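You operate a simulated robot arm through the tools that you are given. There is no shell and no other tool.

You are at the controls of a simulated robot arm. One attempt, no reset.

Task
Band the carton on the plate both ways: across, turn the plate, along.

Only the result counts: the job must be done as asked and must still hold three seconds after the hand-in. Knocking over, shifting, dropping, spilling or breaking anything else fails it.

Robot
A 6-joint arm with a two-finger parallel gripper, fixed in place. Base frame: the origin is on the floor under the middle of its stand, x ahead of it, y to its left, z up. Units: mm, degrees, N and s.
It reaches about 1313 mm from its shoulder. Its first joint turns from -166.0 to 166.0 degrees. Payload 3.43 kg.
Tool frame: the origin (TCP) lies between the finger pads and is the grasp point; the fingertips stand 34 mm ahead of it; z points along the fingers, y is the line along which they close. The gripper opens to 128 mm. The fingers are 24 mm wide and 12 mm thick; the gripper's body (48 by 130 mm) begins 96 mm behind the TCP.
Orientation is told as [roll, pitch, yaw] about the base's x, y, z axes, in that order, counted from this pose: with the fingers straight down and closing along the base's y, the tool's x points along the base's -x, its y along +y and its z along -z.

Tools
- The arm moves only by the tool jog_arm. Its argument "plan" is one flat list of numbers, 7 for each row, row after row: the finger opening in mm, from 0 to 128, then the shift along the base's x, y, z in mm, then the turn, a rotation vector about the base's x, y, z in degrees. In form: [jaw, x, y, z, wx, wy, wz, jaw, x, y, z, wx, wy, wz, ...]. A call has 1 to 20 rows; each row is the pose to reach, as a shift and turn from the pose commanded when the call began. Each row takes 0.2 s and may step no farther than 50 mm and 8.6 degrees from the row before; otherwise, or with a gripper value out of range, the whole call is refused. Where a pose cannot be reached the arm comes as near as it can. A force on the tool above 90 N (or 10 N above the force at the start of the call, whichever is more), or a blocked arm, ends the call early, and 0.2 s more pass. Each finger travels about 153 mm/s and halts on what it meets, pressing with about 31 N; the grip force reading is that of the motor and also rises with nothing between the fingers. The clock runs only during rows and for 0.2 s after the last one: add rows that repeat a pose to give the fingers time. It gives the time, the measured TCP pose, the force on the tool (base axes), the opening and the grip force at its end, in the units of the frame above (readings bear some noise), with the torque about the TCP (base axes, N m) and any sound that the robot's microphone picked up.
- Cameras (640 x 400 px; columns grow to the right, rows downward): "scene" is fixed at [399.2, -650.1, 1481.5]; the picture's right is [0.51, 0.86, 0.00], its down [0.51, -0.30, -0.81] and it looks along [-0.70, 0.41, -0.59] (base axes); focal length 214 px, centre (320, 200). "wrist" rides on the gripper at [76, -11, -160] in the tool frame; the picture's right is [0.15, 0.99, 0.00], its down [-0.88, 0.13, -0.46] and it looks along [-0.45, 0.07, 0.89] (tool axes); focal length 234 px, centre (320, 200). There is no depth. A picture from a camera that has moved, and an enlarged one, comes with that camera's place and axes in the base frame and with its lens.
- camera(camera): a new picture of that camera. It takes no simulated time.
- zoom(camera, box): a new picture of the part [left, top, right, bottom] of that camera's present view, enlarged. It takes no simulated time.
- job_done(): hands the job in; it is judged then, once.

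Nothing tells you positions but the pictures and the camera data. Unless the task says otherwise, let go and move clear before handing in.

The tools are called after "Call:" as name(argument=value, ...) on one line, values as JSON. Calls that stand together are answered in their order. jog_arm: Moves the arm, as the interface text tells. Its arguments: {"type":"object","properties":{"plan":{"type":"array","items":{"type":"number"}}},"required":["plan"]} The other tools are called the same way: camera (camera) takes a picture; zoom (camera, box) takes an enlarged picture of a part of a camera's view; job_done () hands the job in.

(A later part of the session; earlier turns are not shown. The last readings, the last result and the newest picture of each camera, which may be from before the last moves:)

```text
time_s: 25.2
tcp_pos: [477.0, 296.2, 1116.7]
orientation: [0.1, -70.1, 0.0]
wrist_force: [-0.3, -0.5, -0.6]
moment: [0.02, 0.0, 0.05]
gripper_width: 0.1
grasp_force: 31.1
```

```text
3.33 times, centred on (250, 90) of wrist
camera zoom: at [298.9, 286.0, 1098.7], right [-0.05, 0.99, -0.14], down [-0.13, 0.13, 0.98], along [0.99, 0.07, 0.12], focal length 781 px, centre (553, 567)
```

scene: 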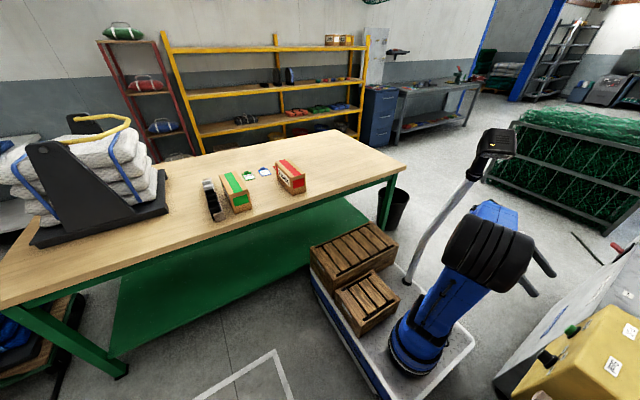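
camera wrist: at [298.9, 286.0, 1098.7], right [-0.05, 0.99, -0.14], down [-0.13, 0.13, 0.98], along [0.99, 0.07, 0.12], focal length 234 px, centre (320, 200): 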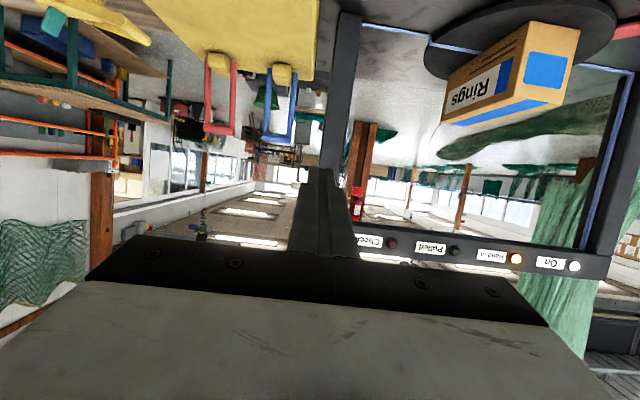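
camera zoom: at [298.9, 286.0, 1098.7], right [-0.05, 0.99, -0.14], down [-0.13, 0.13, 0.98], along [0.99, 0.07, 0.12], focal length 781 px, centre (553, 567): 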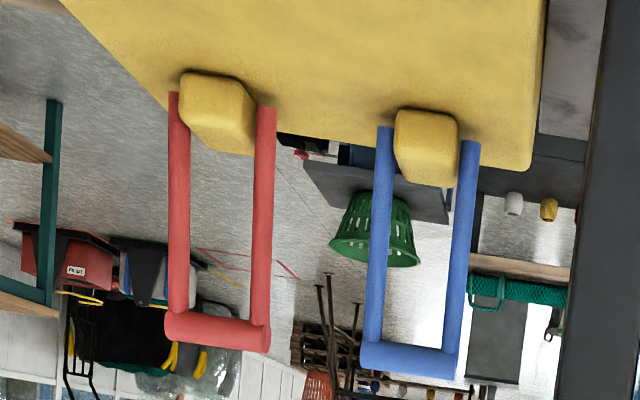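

"Band in" is lit and the blue band runs through the slot and up the arch; "Pulled" (green) and "Check" (red) are dark. The Pull crossbar is at about (939, 194, 1027) with its pivot near (920, 193, 880). I'll roll the hand 90° so the fingers can straddle that horizontal bar.

Call:
jog_arm(plan=[30, 0, -9, 0, -7.7, 0, 2.8, 60, 0, -18, 0, -15.4, 0, 5.6, 64, 0, -27, 0, -23.1, 0, 8.4, 64, 0, -36, 0, -30.8, 0, 11.2, 64, 0, -45, 0, -38.5, 0, 14, 64, 0, -54, 0, -46.2, 0, 16.8, 64, 0, -63, 0, -53.9, 0, 19.6, 64, 0, -72, 0, -61.6, 0, 22.4, 64, 0, -81, 0, -69.3, 0, 25.2, 64, 0, -90, 0, -77, 0, 28, 64, 0, -102, 0, -84.6, 0, 30.8, 64, 0, -102, 0, -84.6, 0, 30.8])

Call:
camera(camera="scene")

Call:
camera(camera="wrist")

```text
time_s: 27.8
tcp_pos: [479.1, 195.8, 1115.2]
orientation: [-70.0, 0.1, 90.0]
wrist_force: [-0.4, -0.8, -0.1]
moment: [-0.01, -0.02, 0.0]
gripper_width: 63.9
grasp_force: 0.0
```

```text
taken
```

scene: 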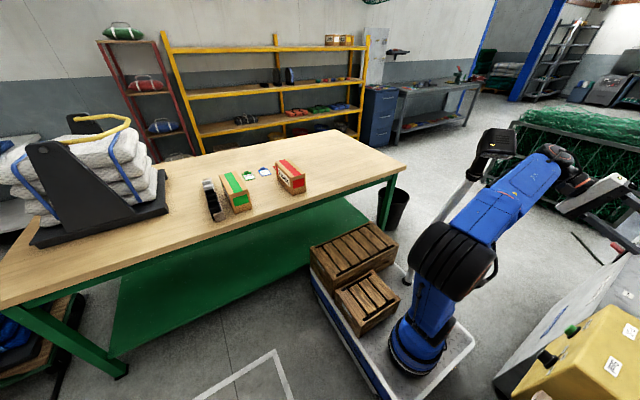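

```text
taken
camera wrist: at [331.9, 120.5, 1179.7], right [-0.34, -0.15, -0.93], down [-0.47, 0.88, 0.03], along [0.81, 0.45, -0.37], focal length 234 px, centre (320, 200)
```

wrist: 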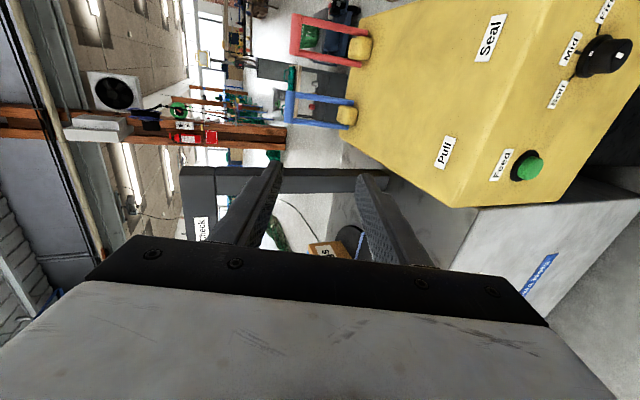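

Call:
zoom(camera="wrist", box=[270, 0, 430, 140])

```text
2.86 times, centred on (350, 70) of wrist
camera zoom: at [331.9, 120.5, 1179.7], right [-0.34, -0.15, -0.93], down [-0.47, 0.88, 0.03], along [0.81, 0.45, -0.37], focal length 669 px, centre (234, 571)
```

zoom: 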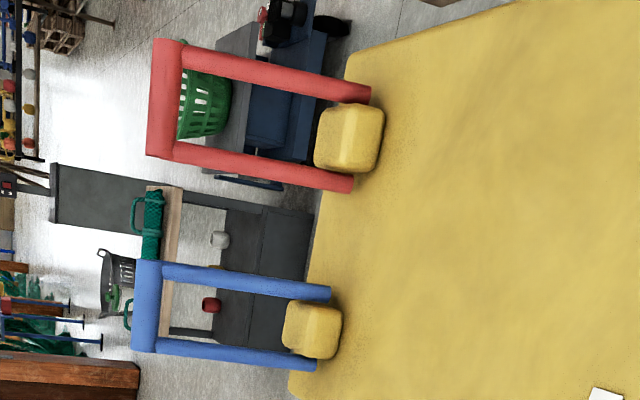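

The lever leans back about 10°, crossbar near (939, 193, 1027). I'll bring the straddling fingers forward, over the box, to a standoff just in front of and above the blue crossbar.

Call:
jog_arm(plan=[64, 45, 0, 0, 0, 5, 0, 64, 90, 0, 0, 0, 10, 0, 64, 135, 0, 0, 0, 15, 0, 64, 180, -1, -2, 0, 20, 0, 64, 225, -1, -4, 0, 20, 0, 64, 270, -1, -6, 0, 20, 0, 64, 315, -2, -9, 0, 20, 0, 64, 360, -2, -12, 0, 20, 0, 64, 360, -2, -12, 0, 20, 0])

Call:
camera(camera="wrist")

Call:
camera(camera="scene")

```text
time_s: 29.8
tcp_pos: [839.4, 191.7, 1100.5]
orientation: [-50.1, -0.1, 90.1]
wrist_force: [0.4, -0.3, 0.2]
moment: [-0.01, 0.03, 0.06]
gripper_width: 64.1
grasp_force: 0.1
```

```text
taken
camera wrist: at [723.2, 117.4, 1211.1], right [-0.64, -0.15, -0.76], down [-0.43, 0.88, 0.19], along [0.64, 0.45, -0.62], focal length 234 px, centre (320, 200)
```

wrist: 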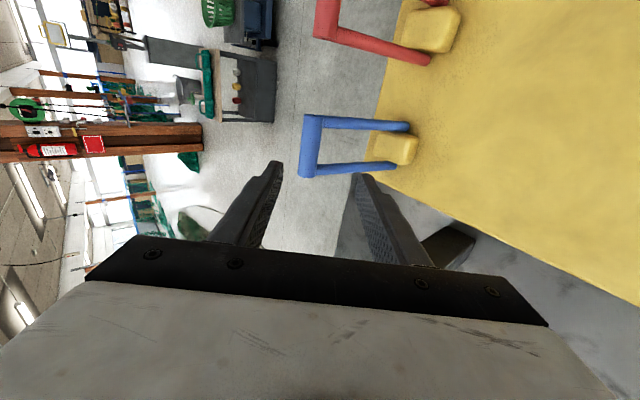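

```text
taken
```

scene: 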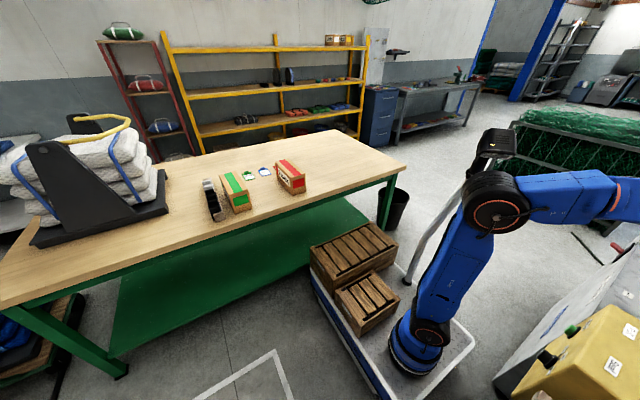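

The bar lines up a bit above the finger axis; I'll slide in with a small correction so the crossbar lies between the open fingers.

Call:
jog_arm(plan=[64, 20, 0, -10, 0, 0, 0, 64, 45, 0, -28, 0, 0, 0, 64, 65, 0, -44, 0, 0, 0, 64, 85, 0, -59, 0, 0, 0, 64, 103, 0, -73, 0, 0, 0, 64, 103, 0, -73, 0, 0, 0])

Call:
camera(camera="wrist")

```text
time_s: 31.2
tcp_pos: [940.4, 192.6, 1028.9]
orientation: [-50.0, -0.1, 89.9]
wrist_force: [-0.4, -0.3, -0.3]
moment: [0.02, 0.03, -0.01]
gripper_width: 63.7
grasp_force: 0.1
```

```text
taken
camera wrist: at [825.4, 118.3, 1138.5], right [-0.64, -0.15, -0.76], down [-0.43, 0.88, 0.19], along [0.64, 0.45, -0.62], focal length 234 px, centre (320, 200)
```

wrist: 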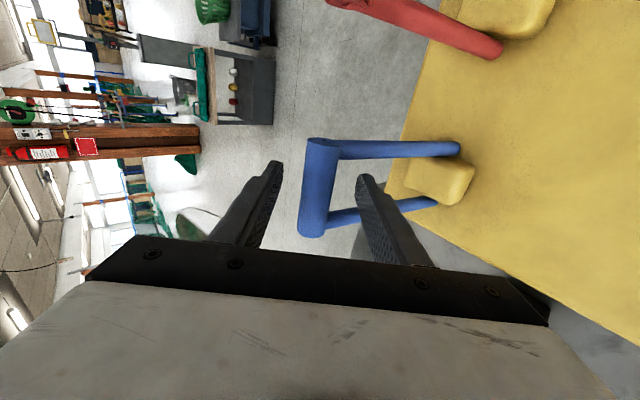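

The bar sits neatly between the fingers. I'll narrow the jaws to cage it and start swinging the lever toward the robot along its arc, watching force.

Call:
jog_arm(plan=[30, 0, 0, 0, 0, 0, 0, 30, 0, 0, 0, 0, 0, 0, 30, -12, 0, 1, 0, 0, 0, 30, -23, 0, 2, 0, 0, 0, 30, -36, 0, 2, 0, 0, 0, 30, -49, 0, 0, 0, 0, 0])

Call:
camera(camera="wrist")

```text
time_s: 32.6
tcp_pos: [893.0, 194.0, 1027.0]
orientation: [-49.9, 0.0, 90.1]
wrist_force: [1.0, -0.2, 3.9]
moment: [0.07, -0.03, 0.03]
gripper_width: 31.9
grasp_force: 2.4
```

```text
taken
camera wrist: at [777.2, 118.8, 1137.2], right [-0.64, -0.15, -0.76], down [-0.43, 0.88, 0.19], along [0.64, 0.45, -0.62], focal length 234 px, centre (320, 200)
```

wrist: 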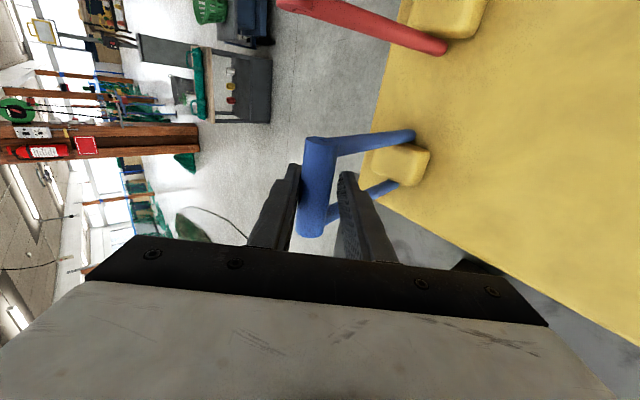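

Moving freely. Continuing the arc.

Call:
jog_arm(plan=[32, -14, 0, -2, 0, 0, 0, 32, -27, 0, -5, 0, 0, 0, 32, -39, 0, -10, 0, 0, 0, 32, -50, 0, -16, 0, 0, 0, 32, -61, 0, -23, 0, 0, 0, 32, -72, 0, -31, 0, 0, 0])

Call:
camera(camera="wrist")

```text
time_s: 34.0
tcp_pos: [821.6, 194.7, 996.9]
orientation: [-50.0, -0.1, 90.0]
wrist_force: [1.3, -0.3, 2.2]
moment: [0.01, -0.02, 0.0]
gripper_width: 33.4
grasp_force: 0.8
```

```text
taken
camera wrist: at [706.2, 119.3, 1107.8], right [-0.64, -0.15, -0.76], down [-0.43, 0.88, 0.19], along [0.64, 0.45, -0.62], focal length 234 px, centre (320, 200)
```

wrist: 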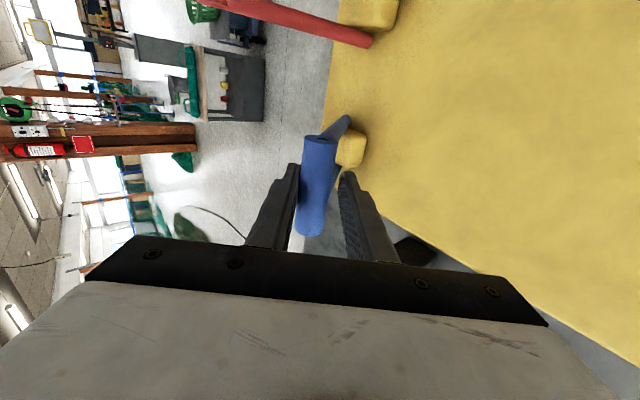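

Call:
jog_arm(plan=[32, -10, 0, -9, 0, 0, 0, 32, -18.6, 0, -19, 0, 0, 0, 32, -26.5, 0, -29.5, 0, 0, 0, 32, -33.5, 0, -40.5, 0, 0, 0])

Call:
camera(camera="wrist")

```text
time_s: 35.0
tcp_pos: [790.0, 194.8, 962.8]
orientation: [-50.4, -0.3, 90.2]
wrist_force: [27.6, 2.5, 46.0]
moment: [0.13, -0.41, 0.33]
gripper_width: 61.4
grasp_force: 26.3
```

```text
taken
camera wrist: at [673.0, 118.3, 1072.3], right [-0.63, -0.15, -0.76], down [-0.44, 0.88, 0.19], along [0.64, 0.46, -0.62], focal length 234 px, centre (320, 200)
```

wrist: 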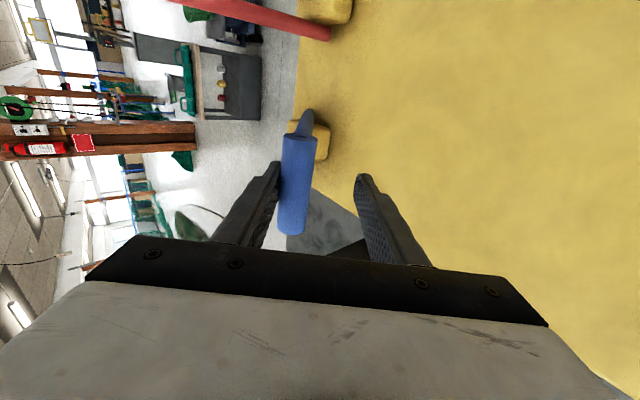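

The lever hit a firm stop about 48° forward (fingers pushed apart, ~54 N). I'll relieve the pressure, slip out, and check the "Pulled" lamp.

Call:
jog_arm(plan=[64, 8, 0, 10, 0, 0, 0, 64, 12, 0, 18, 0, 0, 0, 64, -12, 0, 38, 0, 0, 0, 64, -45, 0, 65, 0, 0, 0, 64, -80, 0, 95, 0, 0, 0, 64, -80, 0, 95, 0, 0, 0])

Call:
camera(camera="wrist")

```text
time_s: 36.4
tcp_pos: [707.8, 194.3, 1054.6]
orientation: [-49.9, 0.0, 90.0]
wrist_force: [-0.4, 0.6, 0.0]
moment: [0.01, -0.01, -0.02]
gripper_width: 64.1
grasp_force: 0.0
```

```text
taken
camera wrist: at [591.4, 119.3, 1164.3], right [-0.64, -0.15, -0.76], down [-0.43, 0.88, 0.19], along [0.64, 0.45, -0.62], focal length 234 px, centre (320, 200)
```

wrist: 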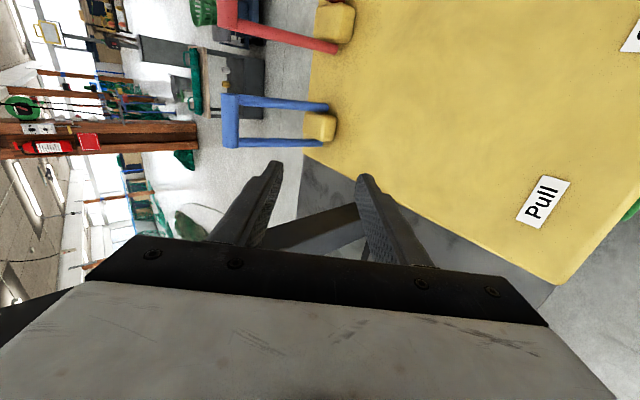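

The lever is spring-returned. Now I'll turn the hand back to check whether "Pulled" lit.

Call:
jog_arm(plan=[64, -21, 9, 6, 6.3, 0, -5.3, 64, -42, 18, 12, 12.6, 0, -10.6, 64, -63, 27, 18, 18.9, 0, -15.9, 64, -84, 36, 24, 25.2, 0, -21.2, 64, -105, 45, 30, 31.5, 0, -26.4, 64, -126, 54, 36, 37.8, 0, -31.7, 64, -147, 63, 42, 44.1, 0, -37, 64, -168, 72, 48, 50.4, 0, -42.3, 64, -189, 81, 54, 56.7, 0, -47.6, 64, -210, 90, 60, 63, 0, -52.9, 64, -228, 100, 62, 68.9, 0, -57.9])

Call:
jog_arm(plan=[64, 0, 0, 0, 0, -7, 0, 64, 0, 0, 0, 0, -14, 0, 64, 0, 0, 0, 0, -20, 0])

Call:
zoom(camera="wrist", box=[340, 210, 600, 290])

Call:
camera(camera="wrist")

```text
time_s: 38.8
tcp_pos: [479.5, 294.2, 1116.0]
orientation: [0.2, -50.0, -0.1]
wrist_force: [-0.1, -0.6, -0.7]
moment: [0.02, 0.0, 0.02]
gripper_width: 64.0
grasp_force: 0.1
```

```text
time_s: 39.6
tcp_pos: [480.2, 293.7, 1114.7]
orientation: [0.2, -70.1, -0.1]
wrist_force: [0.4, 0.5, 0.3]
moment: [0.02, 0.0, -0.02]
gripper_width: 64.0
grasp_force: 0.0
```

```text
2.46 times, centred on (470, 250) of wrist
camera zoom: at [302.8, 283.6, 1096.8], right [-0.05, 0.99, -0.14], down [-0.13, 0.13, 0.98], along [0.99, 0.07, 0.12], focal length 576 px, centre (-49, 77)
```

zoom: 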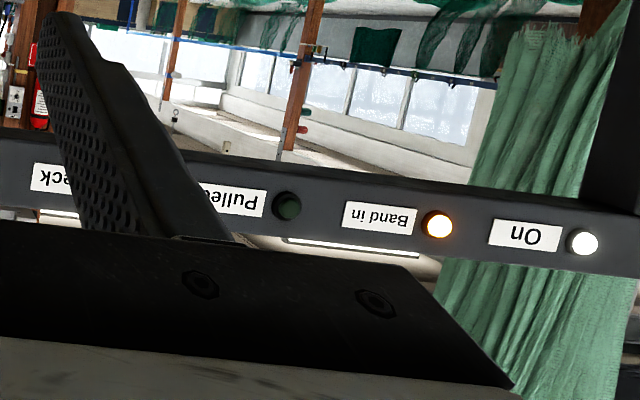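

```text
taken
camera wrist: at [302.8, 283.6, 1096.8], right [-0.05, 0.99, -0.14], down [-0.13, 0.13, 0.98], along [0.99, 0.07, 0.12], focal length 234 px, centre (320, 200)
```

wrist: 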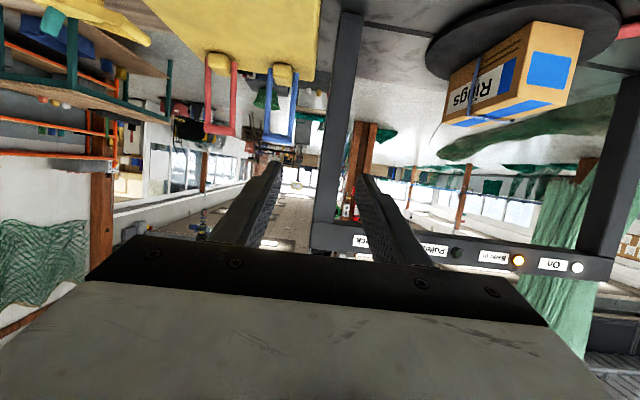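

The arch is empty and a band is now around the carton, but "Pulled" isn't lit. I'll look closer.

Call:
zoom(camera="wrist", box=[410, 0, 630, 140])

Call:
zoom(camera="wrist", box=[200, 30, 340, 150])

Call:
zoom(camera="wrist", box=[430, 230, 530, 280])

```text
2.86 times, centred on (520, 70) of wrist
camera zoom: at [302.8, 283.6, 1096.8], right [-0.05, 0.99, -0.14], down [-0.13, 0.13, 0.98], along [0.99, 0.07, 0.12], focal length 669 px, centre (-251, 571)
```

zoom: 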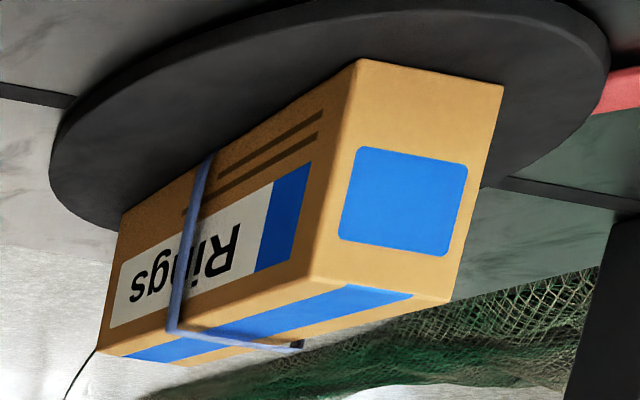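

```text
3.33 times, centred on (270, 90) of wrist
camera zoom: at [302.8, 283.6, 1096.8], right [-0.05, 0.99, -0.14], down [-0.13, 0.13, 0.98], along [0.99, 0.07, 0.12], focal length 781 px, centre (487, 567)
```

zoom: 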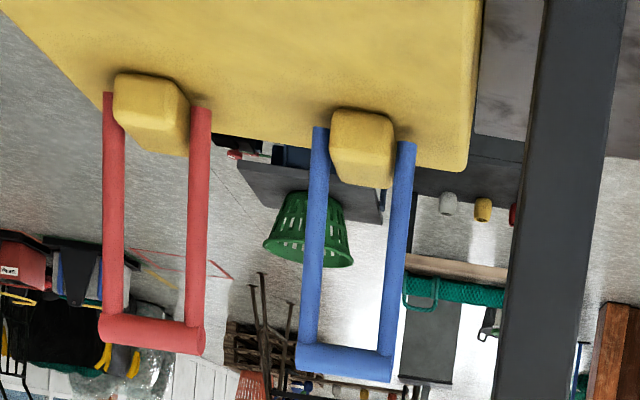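

```text
6.40 times, centred on (480, 255) of wrist
camera zoom: at [302.8, 283.6, 1096.8], right [-0.05, 0.99, -0.14], down [-0.13, 0.13, 0.98], along [0.99, 0.07, 0.12], focal length 1499 px, centre (-704, -152)
```

zoom: 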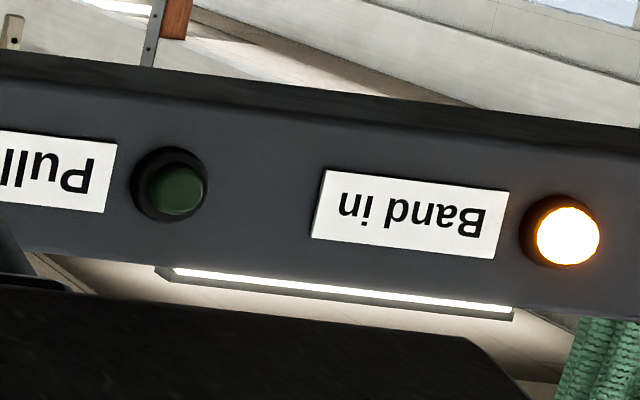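

The band has been drawn in around the carton but isn't tight yet — the fingers yielded at the stop. I'll pull again, this time hooking the bar from behind with closed fingers, which is rigid in the pulling direction.

Call:
jog_arm(plan=[0, 30, -35, 2, 0, 3, 0, 0, 60, -70, 4, 0, 6, 0, 0, 95, -102, 6, 0, 9, 0, 0, 140, -102, 8, 0, 12, 0, 0, 185, -102, 10, 0, 15, 0, 0, 230, -102, 12, 0, 18, 0, 0, 275, -102, 14, 0, 21, 0, 0, 320, -102, 15, 0, 24, 0, 0, 365, -102, 16, 0, 25, 0, 0, 405, -102, 17, 0, 25, 0, 0, 430, -102, 17, 0, 25, 0, 0, 430, -102, 17, 0, 25, 0])

Call:
camera(camera="wrist")

Call:
camera(camera="scene")

```text
time_s: 42.2
tcp_pos: [909.7, 189.2, 1133.8]
orientation: [0.0, -45.0, -0.1]
wrist_force: [0.1, 0.1, -0.4]
moment: [0.0, 0.0, 0.01]
gripper_width: 0.0
grasp_force: 31.1
```

```text
taken
camera wrist: at [741.5, 178.2, 1192.3], right [-0.1, 0.99, -0.1], down [0.3, 0.13, 0.94], along [0.95, 0.07, -0.31], focal length 234 px, centre (320, 200)
```

wrist: 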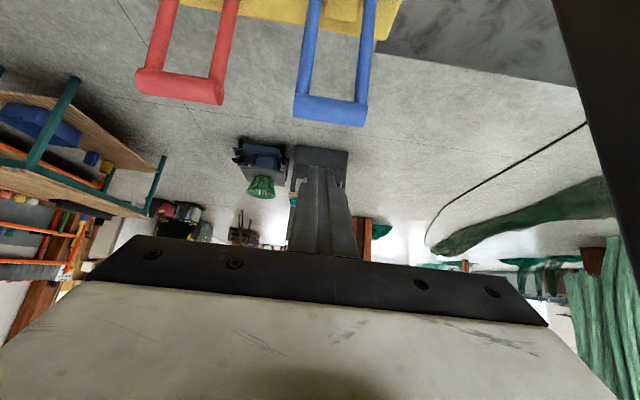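

```text
taken
```

scene: 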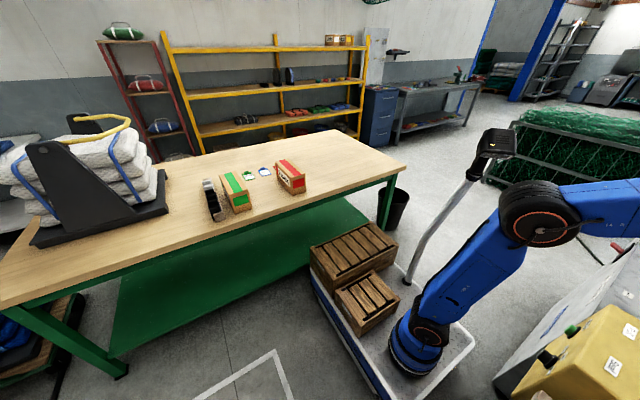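

Call:
jog_arm(plan=[0, 26, 2, -26, 0, 0, 0, 0, 52, 4, -52, 0, 0, 0, 0, 79, 4, -79, 0, 0, 0, 0, 70, 4, -88, 0, 0, 0, 0, 62, 4, -96, 0, 0, 0])

Call:
camera(camera="wrist")

```text
time_s: 43.4
tcp_pos: [971.5, 196.1, 1036.1]
orientation: [0.0, -45.1, 0.0]
wrist_force: [3.7, 0.3, 9.6]
moment: [-0.01, 0.17, -0.01]
gripper_width: 0.0
grasp_force: 30.1
```

```text
taken
camera wrist: at [803.7, 184.4, 1094.7], right [-0.1, 0.99, -0.1], down [0.3, 0.13, 0.95], along [0.95, 0.07, -0.31], focal length 234 px, centre (320, 200)
```

wrist: 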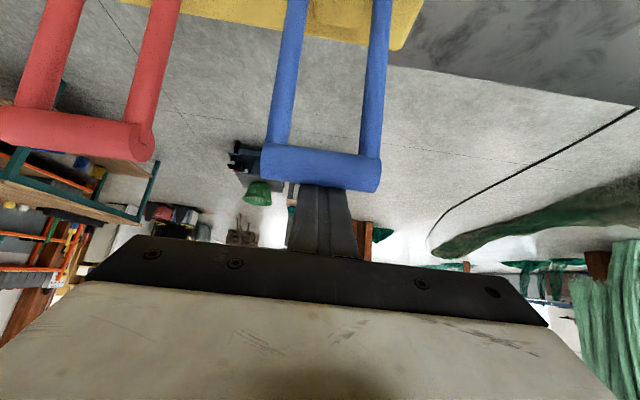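

Finger is hooked behind the bar. Pulling along the arc.

Call:
jog_arm(plan=[0, -12, 0, 1, 0, 0, 0, 0, -24, 0, 2, 0, 0, 0, 0, -36, 0, 1, 0, 0, 0, 0, -49, 0, -1, 0, 0, 0, 0, -62, 0, -4, 0, 0, 0, 0, -74, 0, -8, 0, 0, 0, 0, -86, 0, -13, 0, 0, 0, 0, -98, 0, -19, 0, 0, 0])

Call:
camera(camera="wrist")

```text
time_s: 45.2
tcp_pos: [873.0, 195.0, 1014.4]
orientation: [0.0, -44.9, 0.0]
wrist_force: [0.9, 0.4, 2.4]
moment: [-0.02, 0.06, 0.0]
gripper_width: 0.0
grasp_force: 31.0
```

```text
taken
camera wrist: at [705.6, 184.4, 1073.4], right [-0.1, 0.99, -0.1], down [0.3, 0.13, 0.94], along [0.95, 0.07, -0.31], focal length 234 px, centre (320, 200)
```

wrist: 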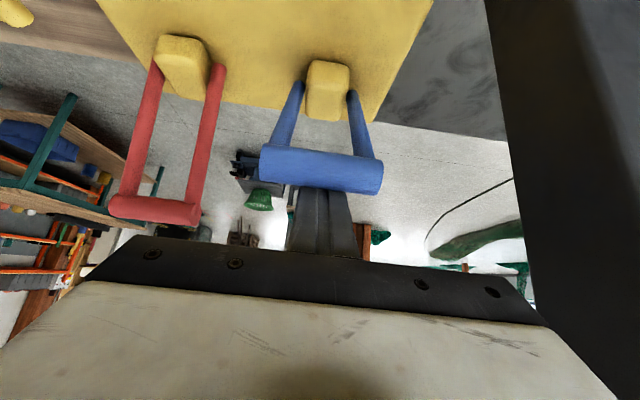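

Call:
jog_arm(plan=[0, -11, 0, -7, 0, 0, 0, 0, -21, 0, -15, 0, 0, 0, 0, -26, 0, -19.5, 0, 0, 0, 0, -31, 0, -24, 0, 0, 0, 0, -33, 0, -26, 0, 0, 0, 0, -35, 0, -28, 0, 0, 0])

Call:
camera(camera="wrist")

```text
time_s: 46.6
tcp_pos: [838.7, 195.5, 988.0]
orientation: [0.1, -44.9, -0.1]
wrist_force: [0.7, 0.9, 2.8]
moment: [0.03, 0.07, -0.03]
gripper_width: 0.0
grasp_force: 31.0
```

```text
taken
camera wrist: at [671.1, 184.8, 1046.9], right [-0.1, 0.99, -0.1], down [0.3, 0.13, 0.95], along [0.95, 0.07, -0.31], focal length 234 px, centre (320, 200)
```

wrist: 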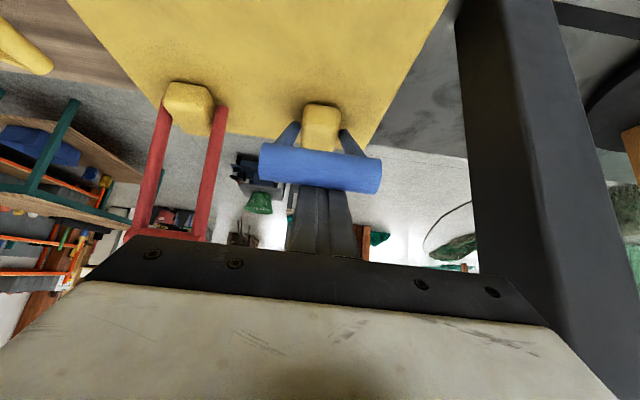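

Call:
jog_arm(plan=[0, -3, 0, -3, 0, 0, 0, 0, -5.5, 0, -6, 0, 0, 0, 0, -8, 0, -9, 0, 0, 0, 0, -10.5, 0, -12, 0, 0, 0, 0, -12.5, 0, -15, 0, 0, 0, 0, -14.5, 0, -18, 0, 0, 0])

Call:
camera(camera="wrist")

```text
time_s: 47.6
tcp_pos: [833.4, 197.2, 982.7]
orientation: [0.3, -45.9, -0.1]
wrist_force: [43.9, -2.1, 14.4]
moment: [-0.01, 0.33, 0.05]
gripper_width: 0.0
grasp_force: 31.2
stopped in row 5: the force on the tool passed its limit at 105 N (the readings are from after the stop); the commanded pose is now the measured one
```

```text
taken
camera wrist: at [663.9, 184.8, 1039.0], right [-0.1, 0.99, -0.1], down [0.29, 0.13, 0.95], along [0.95, 0.07, -0.3], focal length 234 px, centre (320, 200)
```

wrist: 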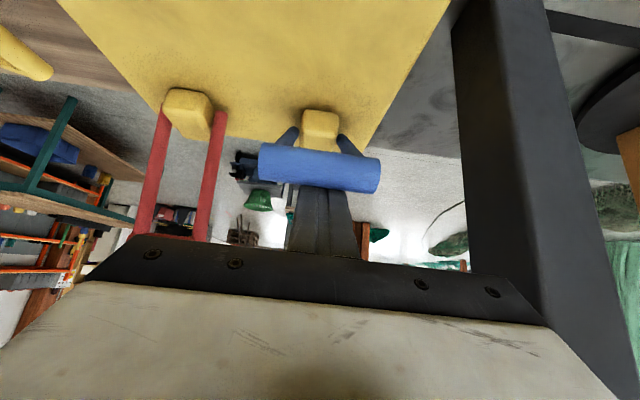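

The lever has a rigid stop there (limit at 105 N), with no click. I'll release and check the lamp and band again to see what this second stroke did.

Call:
jog_arm(plan=[0, 4, 0, 6, 0, 0, 0, 0, -20, -1, 30, 0, 0, 0, 0, -50, -2, 60, 0, 0, 0, 0, -95, -2, 75, 0, 0, 0, 0, -140, -2, 90, 0, -4, 0, 0, -185, -2, 100, 0, -8, 0, 0, -230, -2, 110, 0, -12, 0, 0, -275, -2, 120, 0, -17, 0, 0, -320, -2, 130, 0, -21, 0, 0, -350, -2, 134, 0, -25, 0, 0, -350, -2, 134, 0, -25, 0])

Call:
camera(camera="wrist")

Call:
zoom(camera="wrist", box=[370, 210, 630, 290])

Call:
zoom(camera="wrist", box=[440, 0, 640, 140])

```text
time_s: 50.0
tcp_pos: [478.4, 192.5, 1115.5]
orientation: [0.4, -70.9, -0.2]
wrist_force: [0.3, 0.4, -0.2]
moment: [0.01, -0.02, -0.02]
gripper_width: 0.1
grasp_force: 31.2
```

```text
taken
camera wrist: at [302.2, 182.5, 1096.7], right [-0.05, 0.99, -0.14], down [-0.14, 0.13, 0.98], along [0.99, 0.07, 0.13], focal length 234 px, centre (320, 200)
```

wrist: 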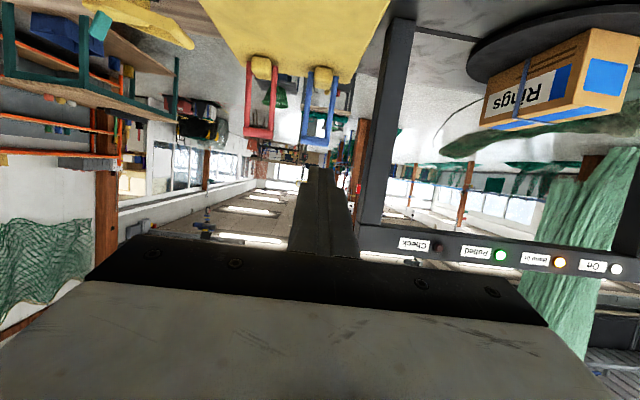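

```text
2.46 times, centred on (500, 250) of wrist
camera zoom: at [302.2, 182.5, 1096.7], right [-0.05, 0.99, -0.14], down [-0.14, 0.13, 0.98], along [0.99, 0.07, 0.13], focal length 576 px, centre (-123, 77)
```

zoom: 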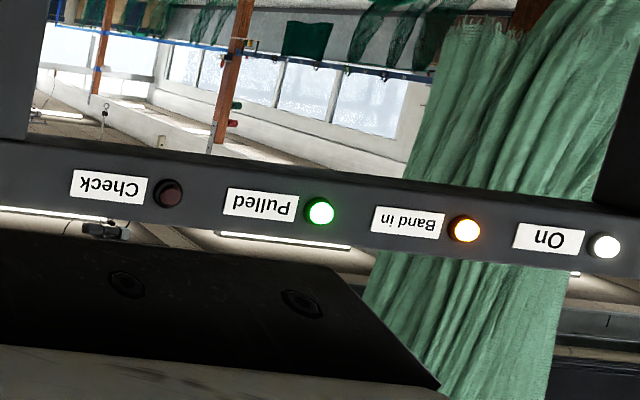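

```text
2.86 times, centred on (540, 70) of wrist
camera zoom: at [302.2, 182.5, 1096.7], right [-0.05, 0.99, -0.14], down [-0.14, 0.13, 0.98], along [0.99, 0.07, 0.13], focal length 669 px, centre (-309, 571)
```

zoom: 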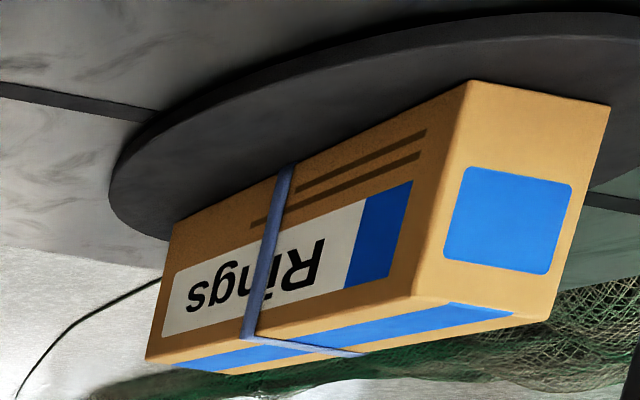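

Two strokes did it: "Pulled" is green and the band is tight on the carton; "Check" is dark. Now the Seal lever (red), whose crossbar is at about (940, 44, 1028) — same hooking move.

Call:
jog_arm(plan=[0, 25, -40, 2, 0, 3, 0, 0, 50, -80, 4, 0, 6, 0, 0, 80, -118, 6, 0, 9, 0, 0, 115, -148, 8, 0, 12, 0, 0, 160, -148, 10, 0, 15, 0, 0, 205, -148, 12, 0, 18, 0, 0, 250, -148, 14, 0, 21, 0, 0, 295, -148, 15, 0, 24, 0, 0, 340, -148, 16, 0, 26, 0, 0, 385, -148, 17, 0, 26, 0, 0, 432, -148, 17, 0, 26, 0, 0, 432, -148, 17, 0, 26, 0])

Call:
camera(camera="wrist")

```text
time_s: 52.6
tcp_pos: [910.6, 44.2, 1132.7]
orientation: [0.4, -44.8, -0.2]
wrist_force: [0.0, 0.3, 1.1]
moment: [0.0, 0.0, -0.03]
gripper_width: 0.2
grasp_force: 31.0
```

```text
taken
camera wrist: at [743.7, 33.0, 1191.3], right [-0.11, 0.99, -0.1], down [0.3, 0.13, 0.94], along [0.95, 0.07, -0.31], focal length 234 px, centre (320, 200)
```

wrist: 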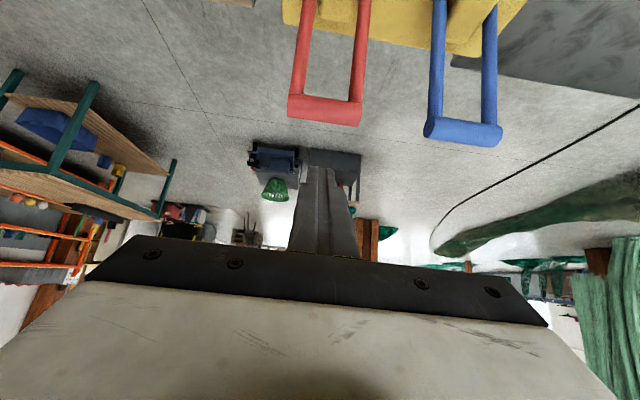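

Call:
jog_arm(plan=[0, 26, 0, -26, 0, 0, 0, 0, 52, -1, -52, 0, 0, 0, 0, 79, -1, -79, 0, 0, 0, 0, 70, -1, -88, 0, 0, 0, 0, 62, -1, -96, 0, 0, 0])

Call:
camera(camera="wrist")

```text
time_s: 53.8
tcp_pos: [973.6, 46.5, 1036.2]
orientation: [0.3, -44.7, -0.1]
wrist_force: [0.2, 0.6, 0.8]
moment: [0.0, 0.0, 0.0]
gripper_width: 0.0
grasp_force: 31.4
```

```text
taken
camera wrist: at [807.5, 35.0, 1095.1], right [-0.11, 0.99, -0.1], down [0.3, 0.13, 0.94], along [0.95, 0.07, -0.31], focal length 234 px, centre (320, 200)
```

wrist: 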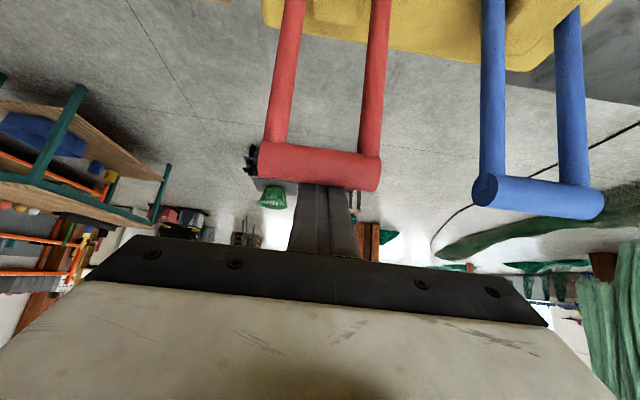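

Call:
jog_arm(plan=[0, -14, -2, 1, 0, 0, 0, 0, -26, -2, 2, 0, 0, 0, 0, -38, -2, 1, 0, 0, 0, 0, -51, -2, -1, 0, 0, 0, 0, -64, -2, -4, 0, 0, 0, 0, -76, -2, -8, 0, 0, 0, 0, -88, -2, -13, 0, 0, 0, 0, -100, -2, -19, 0, 0, 0, 0, -111, -2, -26, 0, 0, 0, 0, -121, -2, -34, 0, 0, 0, 0, -128, -2, -41, 0, 0, 0, 0, -133, -2, -47, 0, 0, 0])

Call:
camera(camera="wrist")

```text
time_s: 56.4
tcp_pos: [841.9, 43.2, 989.1]
orientation: [0.3, -44.7, -0.1]
wrist_force: [0.6, -1.3, 3.1]
moment: [0.02, 0.08, 0.07]
gripper_width: 0.1
grasp_force: 30.5
```

```text
taken
camera wrist: at [673.9, 32.5, 1048.1], right [-0.11, 0.99, -0.1], down [0.3, 0.13, 0.94], along [0.95, 0.07, -0.32], focal length 234 px, centre (320, 200)
```

wrist: 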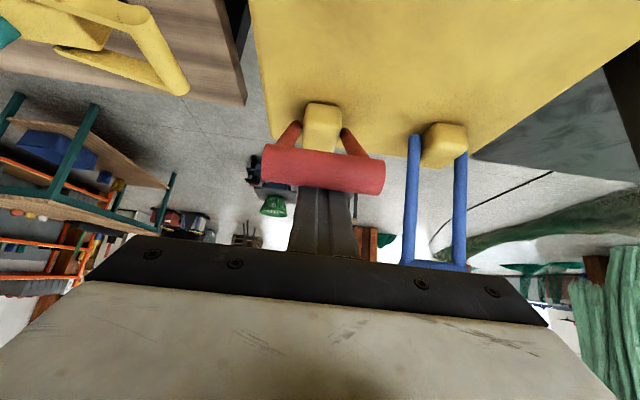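

Call:
jog_arm(plan=[0, -2, 0, -2, 0, 0, 0, 0, -4, 0, -4.5, 0, 0, 0, 0, -5.5, 0, -6.5, 0, 0, 0, 0, -7, 0, -8, 0, 0, 0])

```text
time_s: 57.4
tcp_pos: [833.3, 43.5, 982.6]
orientation: [0.2, -44.8, -0.2]
wrist_force: [12.4, -2.4, 5.2]
moment: [-0.03, 0.15, 0.08]
gripper_width: 0.2
grasp_force: 31.2
```

Call:
jog_arm(plan=[0, -1.5, 0, -1.5, 0, 0, 0, 0, -2.5, 0, -3, 0, 0, 0, 0, -2.5, 0, -3, 0, 0, 0])

```text
time_s: 58.2
tcp_pos: [831.7, 43.8, 982.0]
orientation: [0.4, -45.0, 0.0]
wrist_force: [67.7, -1.8, 35.7]
moment: [-0.03, 0.85, 0.05]
gripper_width: 0.0
grasp_force: 31.3
```

At the stop (76 N). I'll hold it there a couple of seconds in case the seal needs dwell, then release and check.

Call:
jog_arm(plan=[0, 0.5, 0, 0.5, 0, 0, 0, 0, 0.5, 0, 0.5, 0, 0, 0, 0, 0.5, 0, 0.5, 0, 0, 0, 0, 0.5, 0, 0.5, 0, 0, 0, 0, 0.5, 0, 0.5, 0, 0, 0, 0, 0.5, 0, 0.5, 0, 0, 0, 0, 0.5, 0, 0.5, 0, 0, 0, 0, 0.5, 0, 0.5, 0, 0, 0, 0, 0.5, 0, 0.5, 0, 0, 0, 0, 0.5, 0, 0.5, 0, 0, 0])

Call:
jog_arm(plan=[0, 4, 0, 6, 0, 0, 0, 0, -20, 0, 30, 0, 0, 0, 0, -50, 0, 60, 0, 0, 0, 0, -95, 0, 75, 0, 0, 0, 0, -140, 0, 90, 0, -4, 0, 0, -180, 20, 100, 0, -8, 0, 0, -220, 45, 110, 0, -12, 0, 0, -260, 70, 120, 0, -17, 0, 0, -300, 95, 130, 0, -21, 0, 0, -330, 120, 134, 0, -25, 0, 0, -350, 148, 134, 0, -25, 0, 0, -350, 148, 134, 0, -25, 0])

Call:
camera(camera="wrist")

Call:
zoom(camera="wrist", box=[370, 210, 630, 290])

Call:
zoom(camera="wrist", box=[440, 0, 640, 140])

```text
time_s: 60.4
tcp_pos: [833.2, 43.9, 982.2]
orientation: [0.3, -45.0, -0.1]
wrist_force: [42.2, 0.8, 42.5]
moment: [-0.05, 0.97, 0.06]
gripper_width: 0.1
grasp_force: 30.7
```

```text
time_s: 63.0
tcp_pos: [481.0, 192.8, 1115.3]
orientation: [0.4, -69.8, -0.2]
wrist_force: [0.5, 0.2, -0.2]
moment: [0.0, 0.03, 0.02]
gripper_width: 0.0
grasp_force: 31.2
```

```text
taken
camera wrist: at [304.3, 181.7, 1098.7], right [-0.05, 0.99, -0.13], down [-0.12, 0.13, 0.98], along [0.99, 0.07, 0.12], focal length 234 px, centre (320, 200)
```

wrist: 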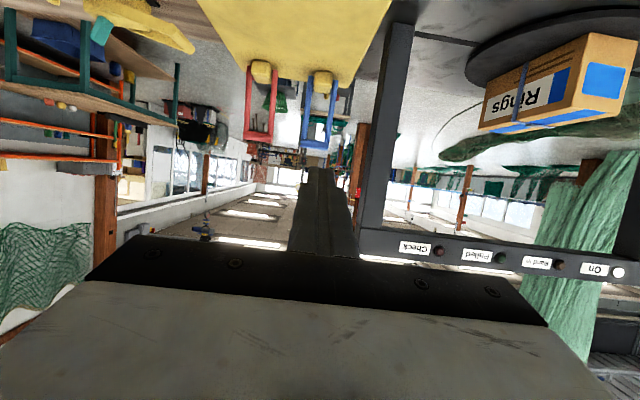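

```text
2.46 times, centred on (500, 250) of wrist
camera zoom: at [304.3, 181.7, 1098.7], right [-0.05, 0.99, -0.13], down [-0.12, 0.13, 0.98], along [0.99, 0.07, 0.12], focal length 576 px, centre (-123, 77)
```

zoom: 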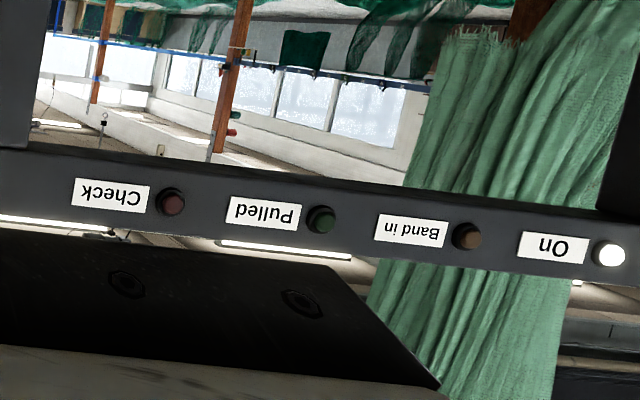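

```text
2.86 times, centred on (540, 70) of wrist
camera zoom: at [304.3, 181.7, 1098.7], right [-0.05, 0.99, -0.13], down [-0.12, 0.13, 0.98], along [0.99, 0.07, 0.12], focal length 669 px, centre (-309, 571)
```

zoom: 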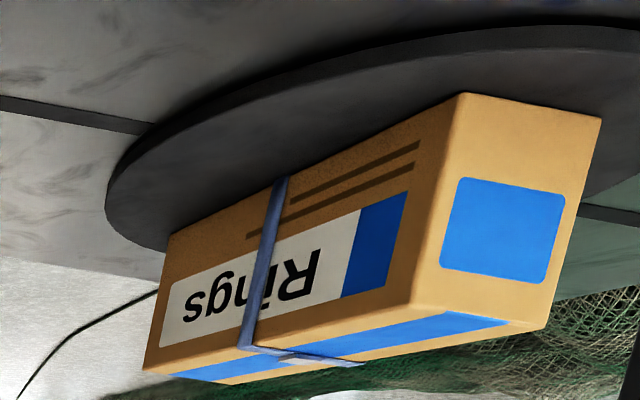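

Sealed: a clip is on the band and the "Band in"/"Pulled" lamps have reset, "Check" dark. Next I'll turn the plate: moving to a standoff above the crank knob near (638, 784, 848).

Call:
jog_arm(plan=[0, 10, 42, -10, 0, 3.6, 0, 30, 20, 84, -20, 0, 7.2, 0, 60, 30, 126, -32, 0, 10.8, 0, 80, 40, 168, -45, 0, 14.4, 0, 80, 50, 210, -58, 0, 18, 0, 80, 60, 252, -72, 0, 21.6, 0, 80, 70, 294, -86, 0, 25.2, 0, 80, 80, 336, -100, 0, 28.8, 0, 80, 90, 378, -114, 0, 32.4, 0, 80, 100, 420, -128, 0, 36, 0, 80, 110, 462, -142, 0, 39.6, 0, 80, 120, 504, -156, 0, 43.2, 0, 80, 130, 546, -170, 0, 46.8, 0, 80, 140, 590, -183, 0, 50, 0, 80, 140, 590, -183, 0, 50, 0])

Call:
camera(camera="wrist")

Call:
camera(camera="scene")

```text
time_s: 66.2
tcp_pos: [620.4, 780.2, 928.6]
orientation: [0.2, -19.6, 0.1]
wrist_force: [1.0, 0.3, -0.3]
moment: [-0.06, -0.04, 0.01]
gripper_width: 79.9
grasp_force: 0.1
```

```text
taken
camera wrist: at [494.8, 769.4, 1053.1], right [-0.14, 0.99, -0.05], down [0.68, 0.13, 0.73], along [0.72, 0.07, -0.69], focal length 234 px, centre (320, 200)
```

wrist: 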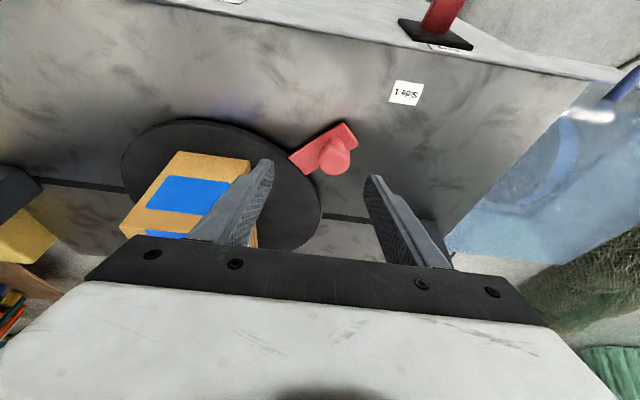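

```text
taken
```

scene: 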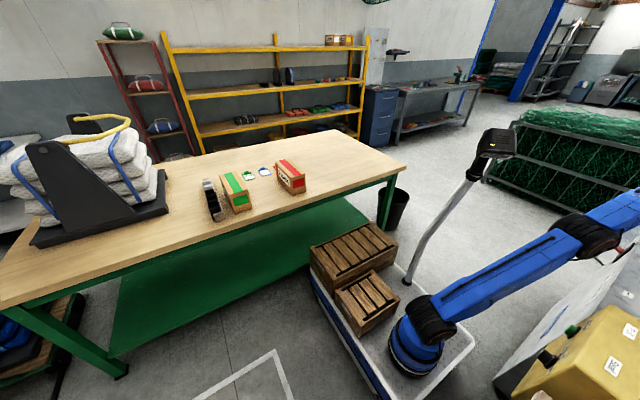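

Call:
zoom(camera="wrist", box=[260, 90, 440, 210])

```text
3.33 times, centred on (350, 150) of wrist
camera zoom: at [494.8, 769.4, 1053.1], right [-0.14, 0.99, -0.05], down [0.68, 0.13, 0.73], along [0.72, 0.07, -0.69], focal length 781 px, centre (220, 367)
```

zoom: 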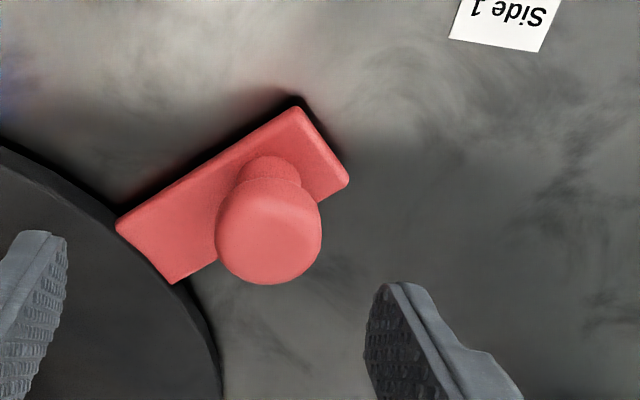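

The knob head is at about (645, 796, 846), the plate centre ≈ (787, 651). I'll lower the open fingers on either side of the knob.

Call:
jog_arm(plan=[80, 10, 8, -10, 0, 0, 0, 80, 18.6, 15.3, -23, 0, 0, 0, 80, 18.6, 15.3, -40, 0, 0, 0, 80, 18.6, 15.3, -52, 0, 0, 0, 80, 18.6, 15.3, -60, 0, 0, 0, 80, 18.6, 15.3, -60, 0, 0, 0])

Call:
camera(camera="wrist")

```text
time_s: 67.6
tcp_pos: [641.2, 796.1, 871.3]
orientation: [0.3, -19.7, -0.1]
wrist_force: [0.1, -0.7, -0.5]
moment: [-0.03, 0.0, 0.01]
gripper_width: 80.1
grasp_force: 0.1
```

```text
taken
camera wrist: at [515.0, 784.7, 995.5], right [-0.14, 0.99, -0.05], down [0.68, 0.13, 0.73], along [0.72, 0.07, -0.69], focal length 234 px, centre (320, 200)
```

wrist: 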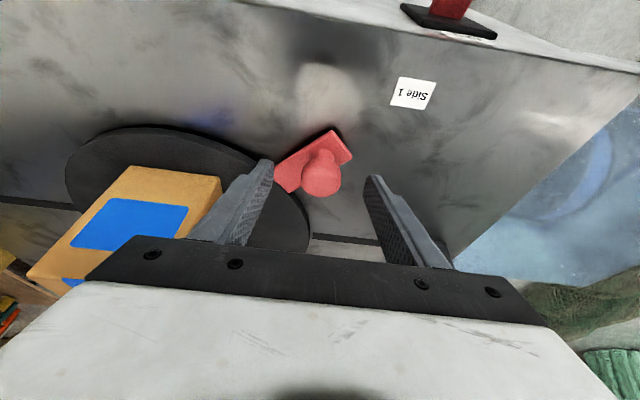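

The knob is centred between the fingers. Lower a few mm more and close to cage it.

Call:
jog_arm(plan=[80, 0, 0, -3, 0, 0, 0, 80, 0, 0, -6, 0, 0, 0, 60, 0, 0, -6, 0, 0, 0, 44, 0, 0, -6, 0, 0, 0, 40, 0, 0, -6, 0, 0, 0, 40, 0, 0, -6, 0, 0, 0])

Call:
zoom(camera="wrist", box=[220, 100, 420, 240])

```text
time_s: 69.0
tcp_pos: [641.2, 795.4, 865.8]
orientation: [0.1, -19.7, -0.1]
wrist_force: [0.4, 0.5, -1.0]
moment: [-0.01, -0.02, 0.0]
gripper_width: 39.8
grasp_force: 0.1
```

```text
2.86 times, centred on (320, 170) of wrist
camera zoom: at [515.2, 784.6, 989.5], right [-0.14, 0.99, -0.05], down [0.68, 0.13, 0.73], along [0.72, 0.07, -0.69], focal length 669 px, centre (320, 286)
```

zoom: 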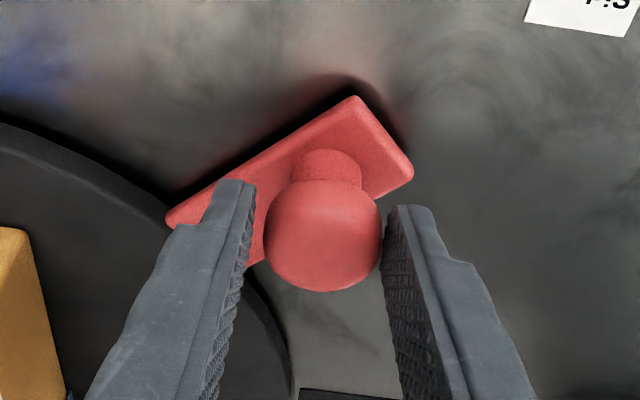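

Caged (knob ~34 mm, jaws 40 mm). Now I'll swing it along its arc toward Side 2, a first portion to verify.

Call:
jog_arm(plan=[40, -5.8, -6.2, 0, 0, 0, 0, 40, -11.9, -13, 0, 0, 0, 0, 40, -17.5, -19.9, 0, 0, 0, 0, 40, -22.7, -27, 0, 0, 0, 0, 40, -27.6, -34.4, 0, 0, 0, 0, 40, -32.2, -42, 0, 0, 0, 0, 40, -36.4, -49.7, 0, 0, 0, 0, 40, -40.4, -57.6, 0, 0, 0, 0])

Call:
camera(camera="wrist")

```text
time_s: 70.8
tcp_pos: [601.1, 738.5, 863.0]
orientation: [0.3, -19.8, -0.1]
wrist_force: [-0.2, -0.1, -0.2]
moment: [0.02, -0.02, 0.01]
gripper_width: 39.8
grasp_force: 0.0
```

```text
taken
camera wrist: at [474.5, 727.4, 987.6], right [-0.14, 0.99, -0.05], down [0.68, 0.13, 0.73], along [0.72, 0.07, -0.69], focal length 234 px, centre (320, 200)
```

wrist: 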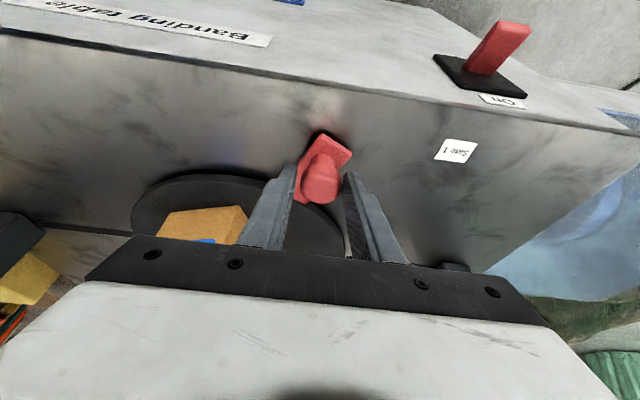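

Call:
zoom(camera="wrist", box=[220, 100, 420, 240])

```text
2.86 times, centred on (320, 170) of wrist
camera zoom: at [474.5, 727.4, 987.6], right [-0.14, 0.99, -0.05], down [0.68, 0.13, 0.73], along [0.72, 0.07, -0.69], focal length 669 px, centre (320, 286)
```

zoom: 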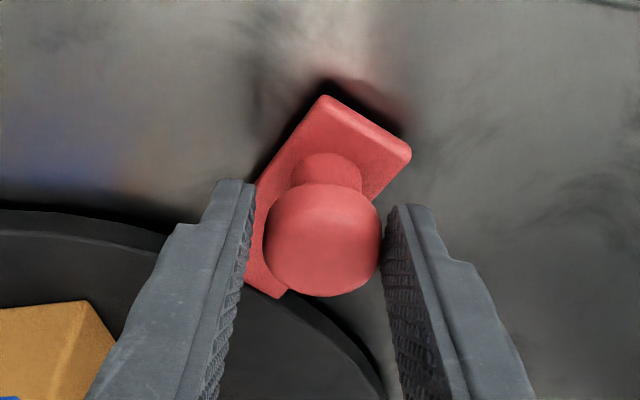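

Tracking well. Continuing the arc.

Call:
jog_arm(plan=[40, -3, -8.1, 0, 0, 0, 0, 40, -5.7, -16.4, 0, 0, 0, 0, 40, -8.7, -24.7, 0, 0, 0, 0, 40, -11, -33.2, 0, 0, 0, 0, 40, -13.2, -41.8, 0, 0, 0, 0, 40, -14.9, -50.5, 0, 0, 0, 0, 40, -16.3, -59.2, 0, 0, 0, 0, 40, -17.2, -68, 0, 0, 0, 0, 40, -17.7, -76.8, 0, 0, 0, 0, 40, -17.9, -85.7, 0, 0, 0, 0, 40, -17.7, -94.5, 0, 0, 0, 0, 40, -17.2, -103.3, 0, 0, 0, 0, 40, -16.3, -112.1, 0, 0, 0, 0, 40, -14.9, -120.8, 0, 0, 0, 0])

Call:
camera(camera="wrist")

Call:
zoom(camera="wrist", box=[220, 100, 420, 240])

```text
time_s: 73.8
tcp_pos: [586.2, 617.7, 864.2]
orientation: [0.2, -19.7, 0.0]
wrist_force: [-0.4, -0.3, 0.9]
moment: [0.0, 0.04, -0.01]
gripper_width: 39.8
grasp_force: 0.1
```

```text
taken
camera wrist: at [458.8, 606.4, 988.1], right [-0.14, 0.99, -0.05], down [0.68, 0.13, 0.73], along [0.72, 0.07, -0.69], focal length 234 px, centre (320, 200)
```

wrist: 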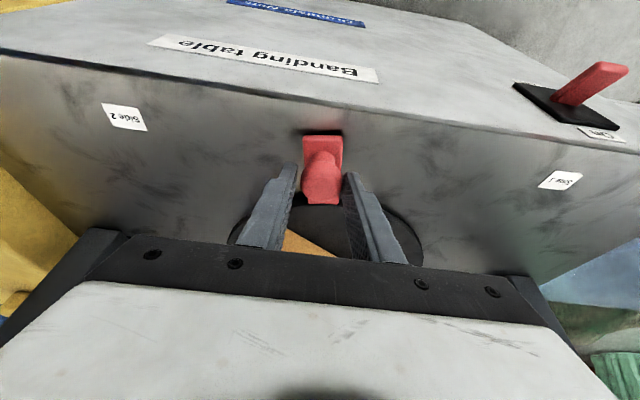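

```text
2.86 times, centred on (320, 170) of wrist
camera zoom: at [458.8, 606.4, 988.1], right [-0.14, 0.99, -0.05], down [0.68, 0.13, 0.73], along [0.72, 0.07, -0.69], focal length 669 px, centre (320, 286)
```

zoom: 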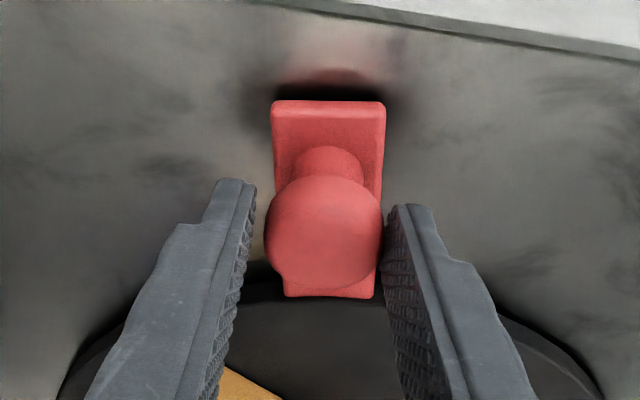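

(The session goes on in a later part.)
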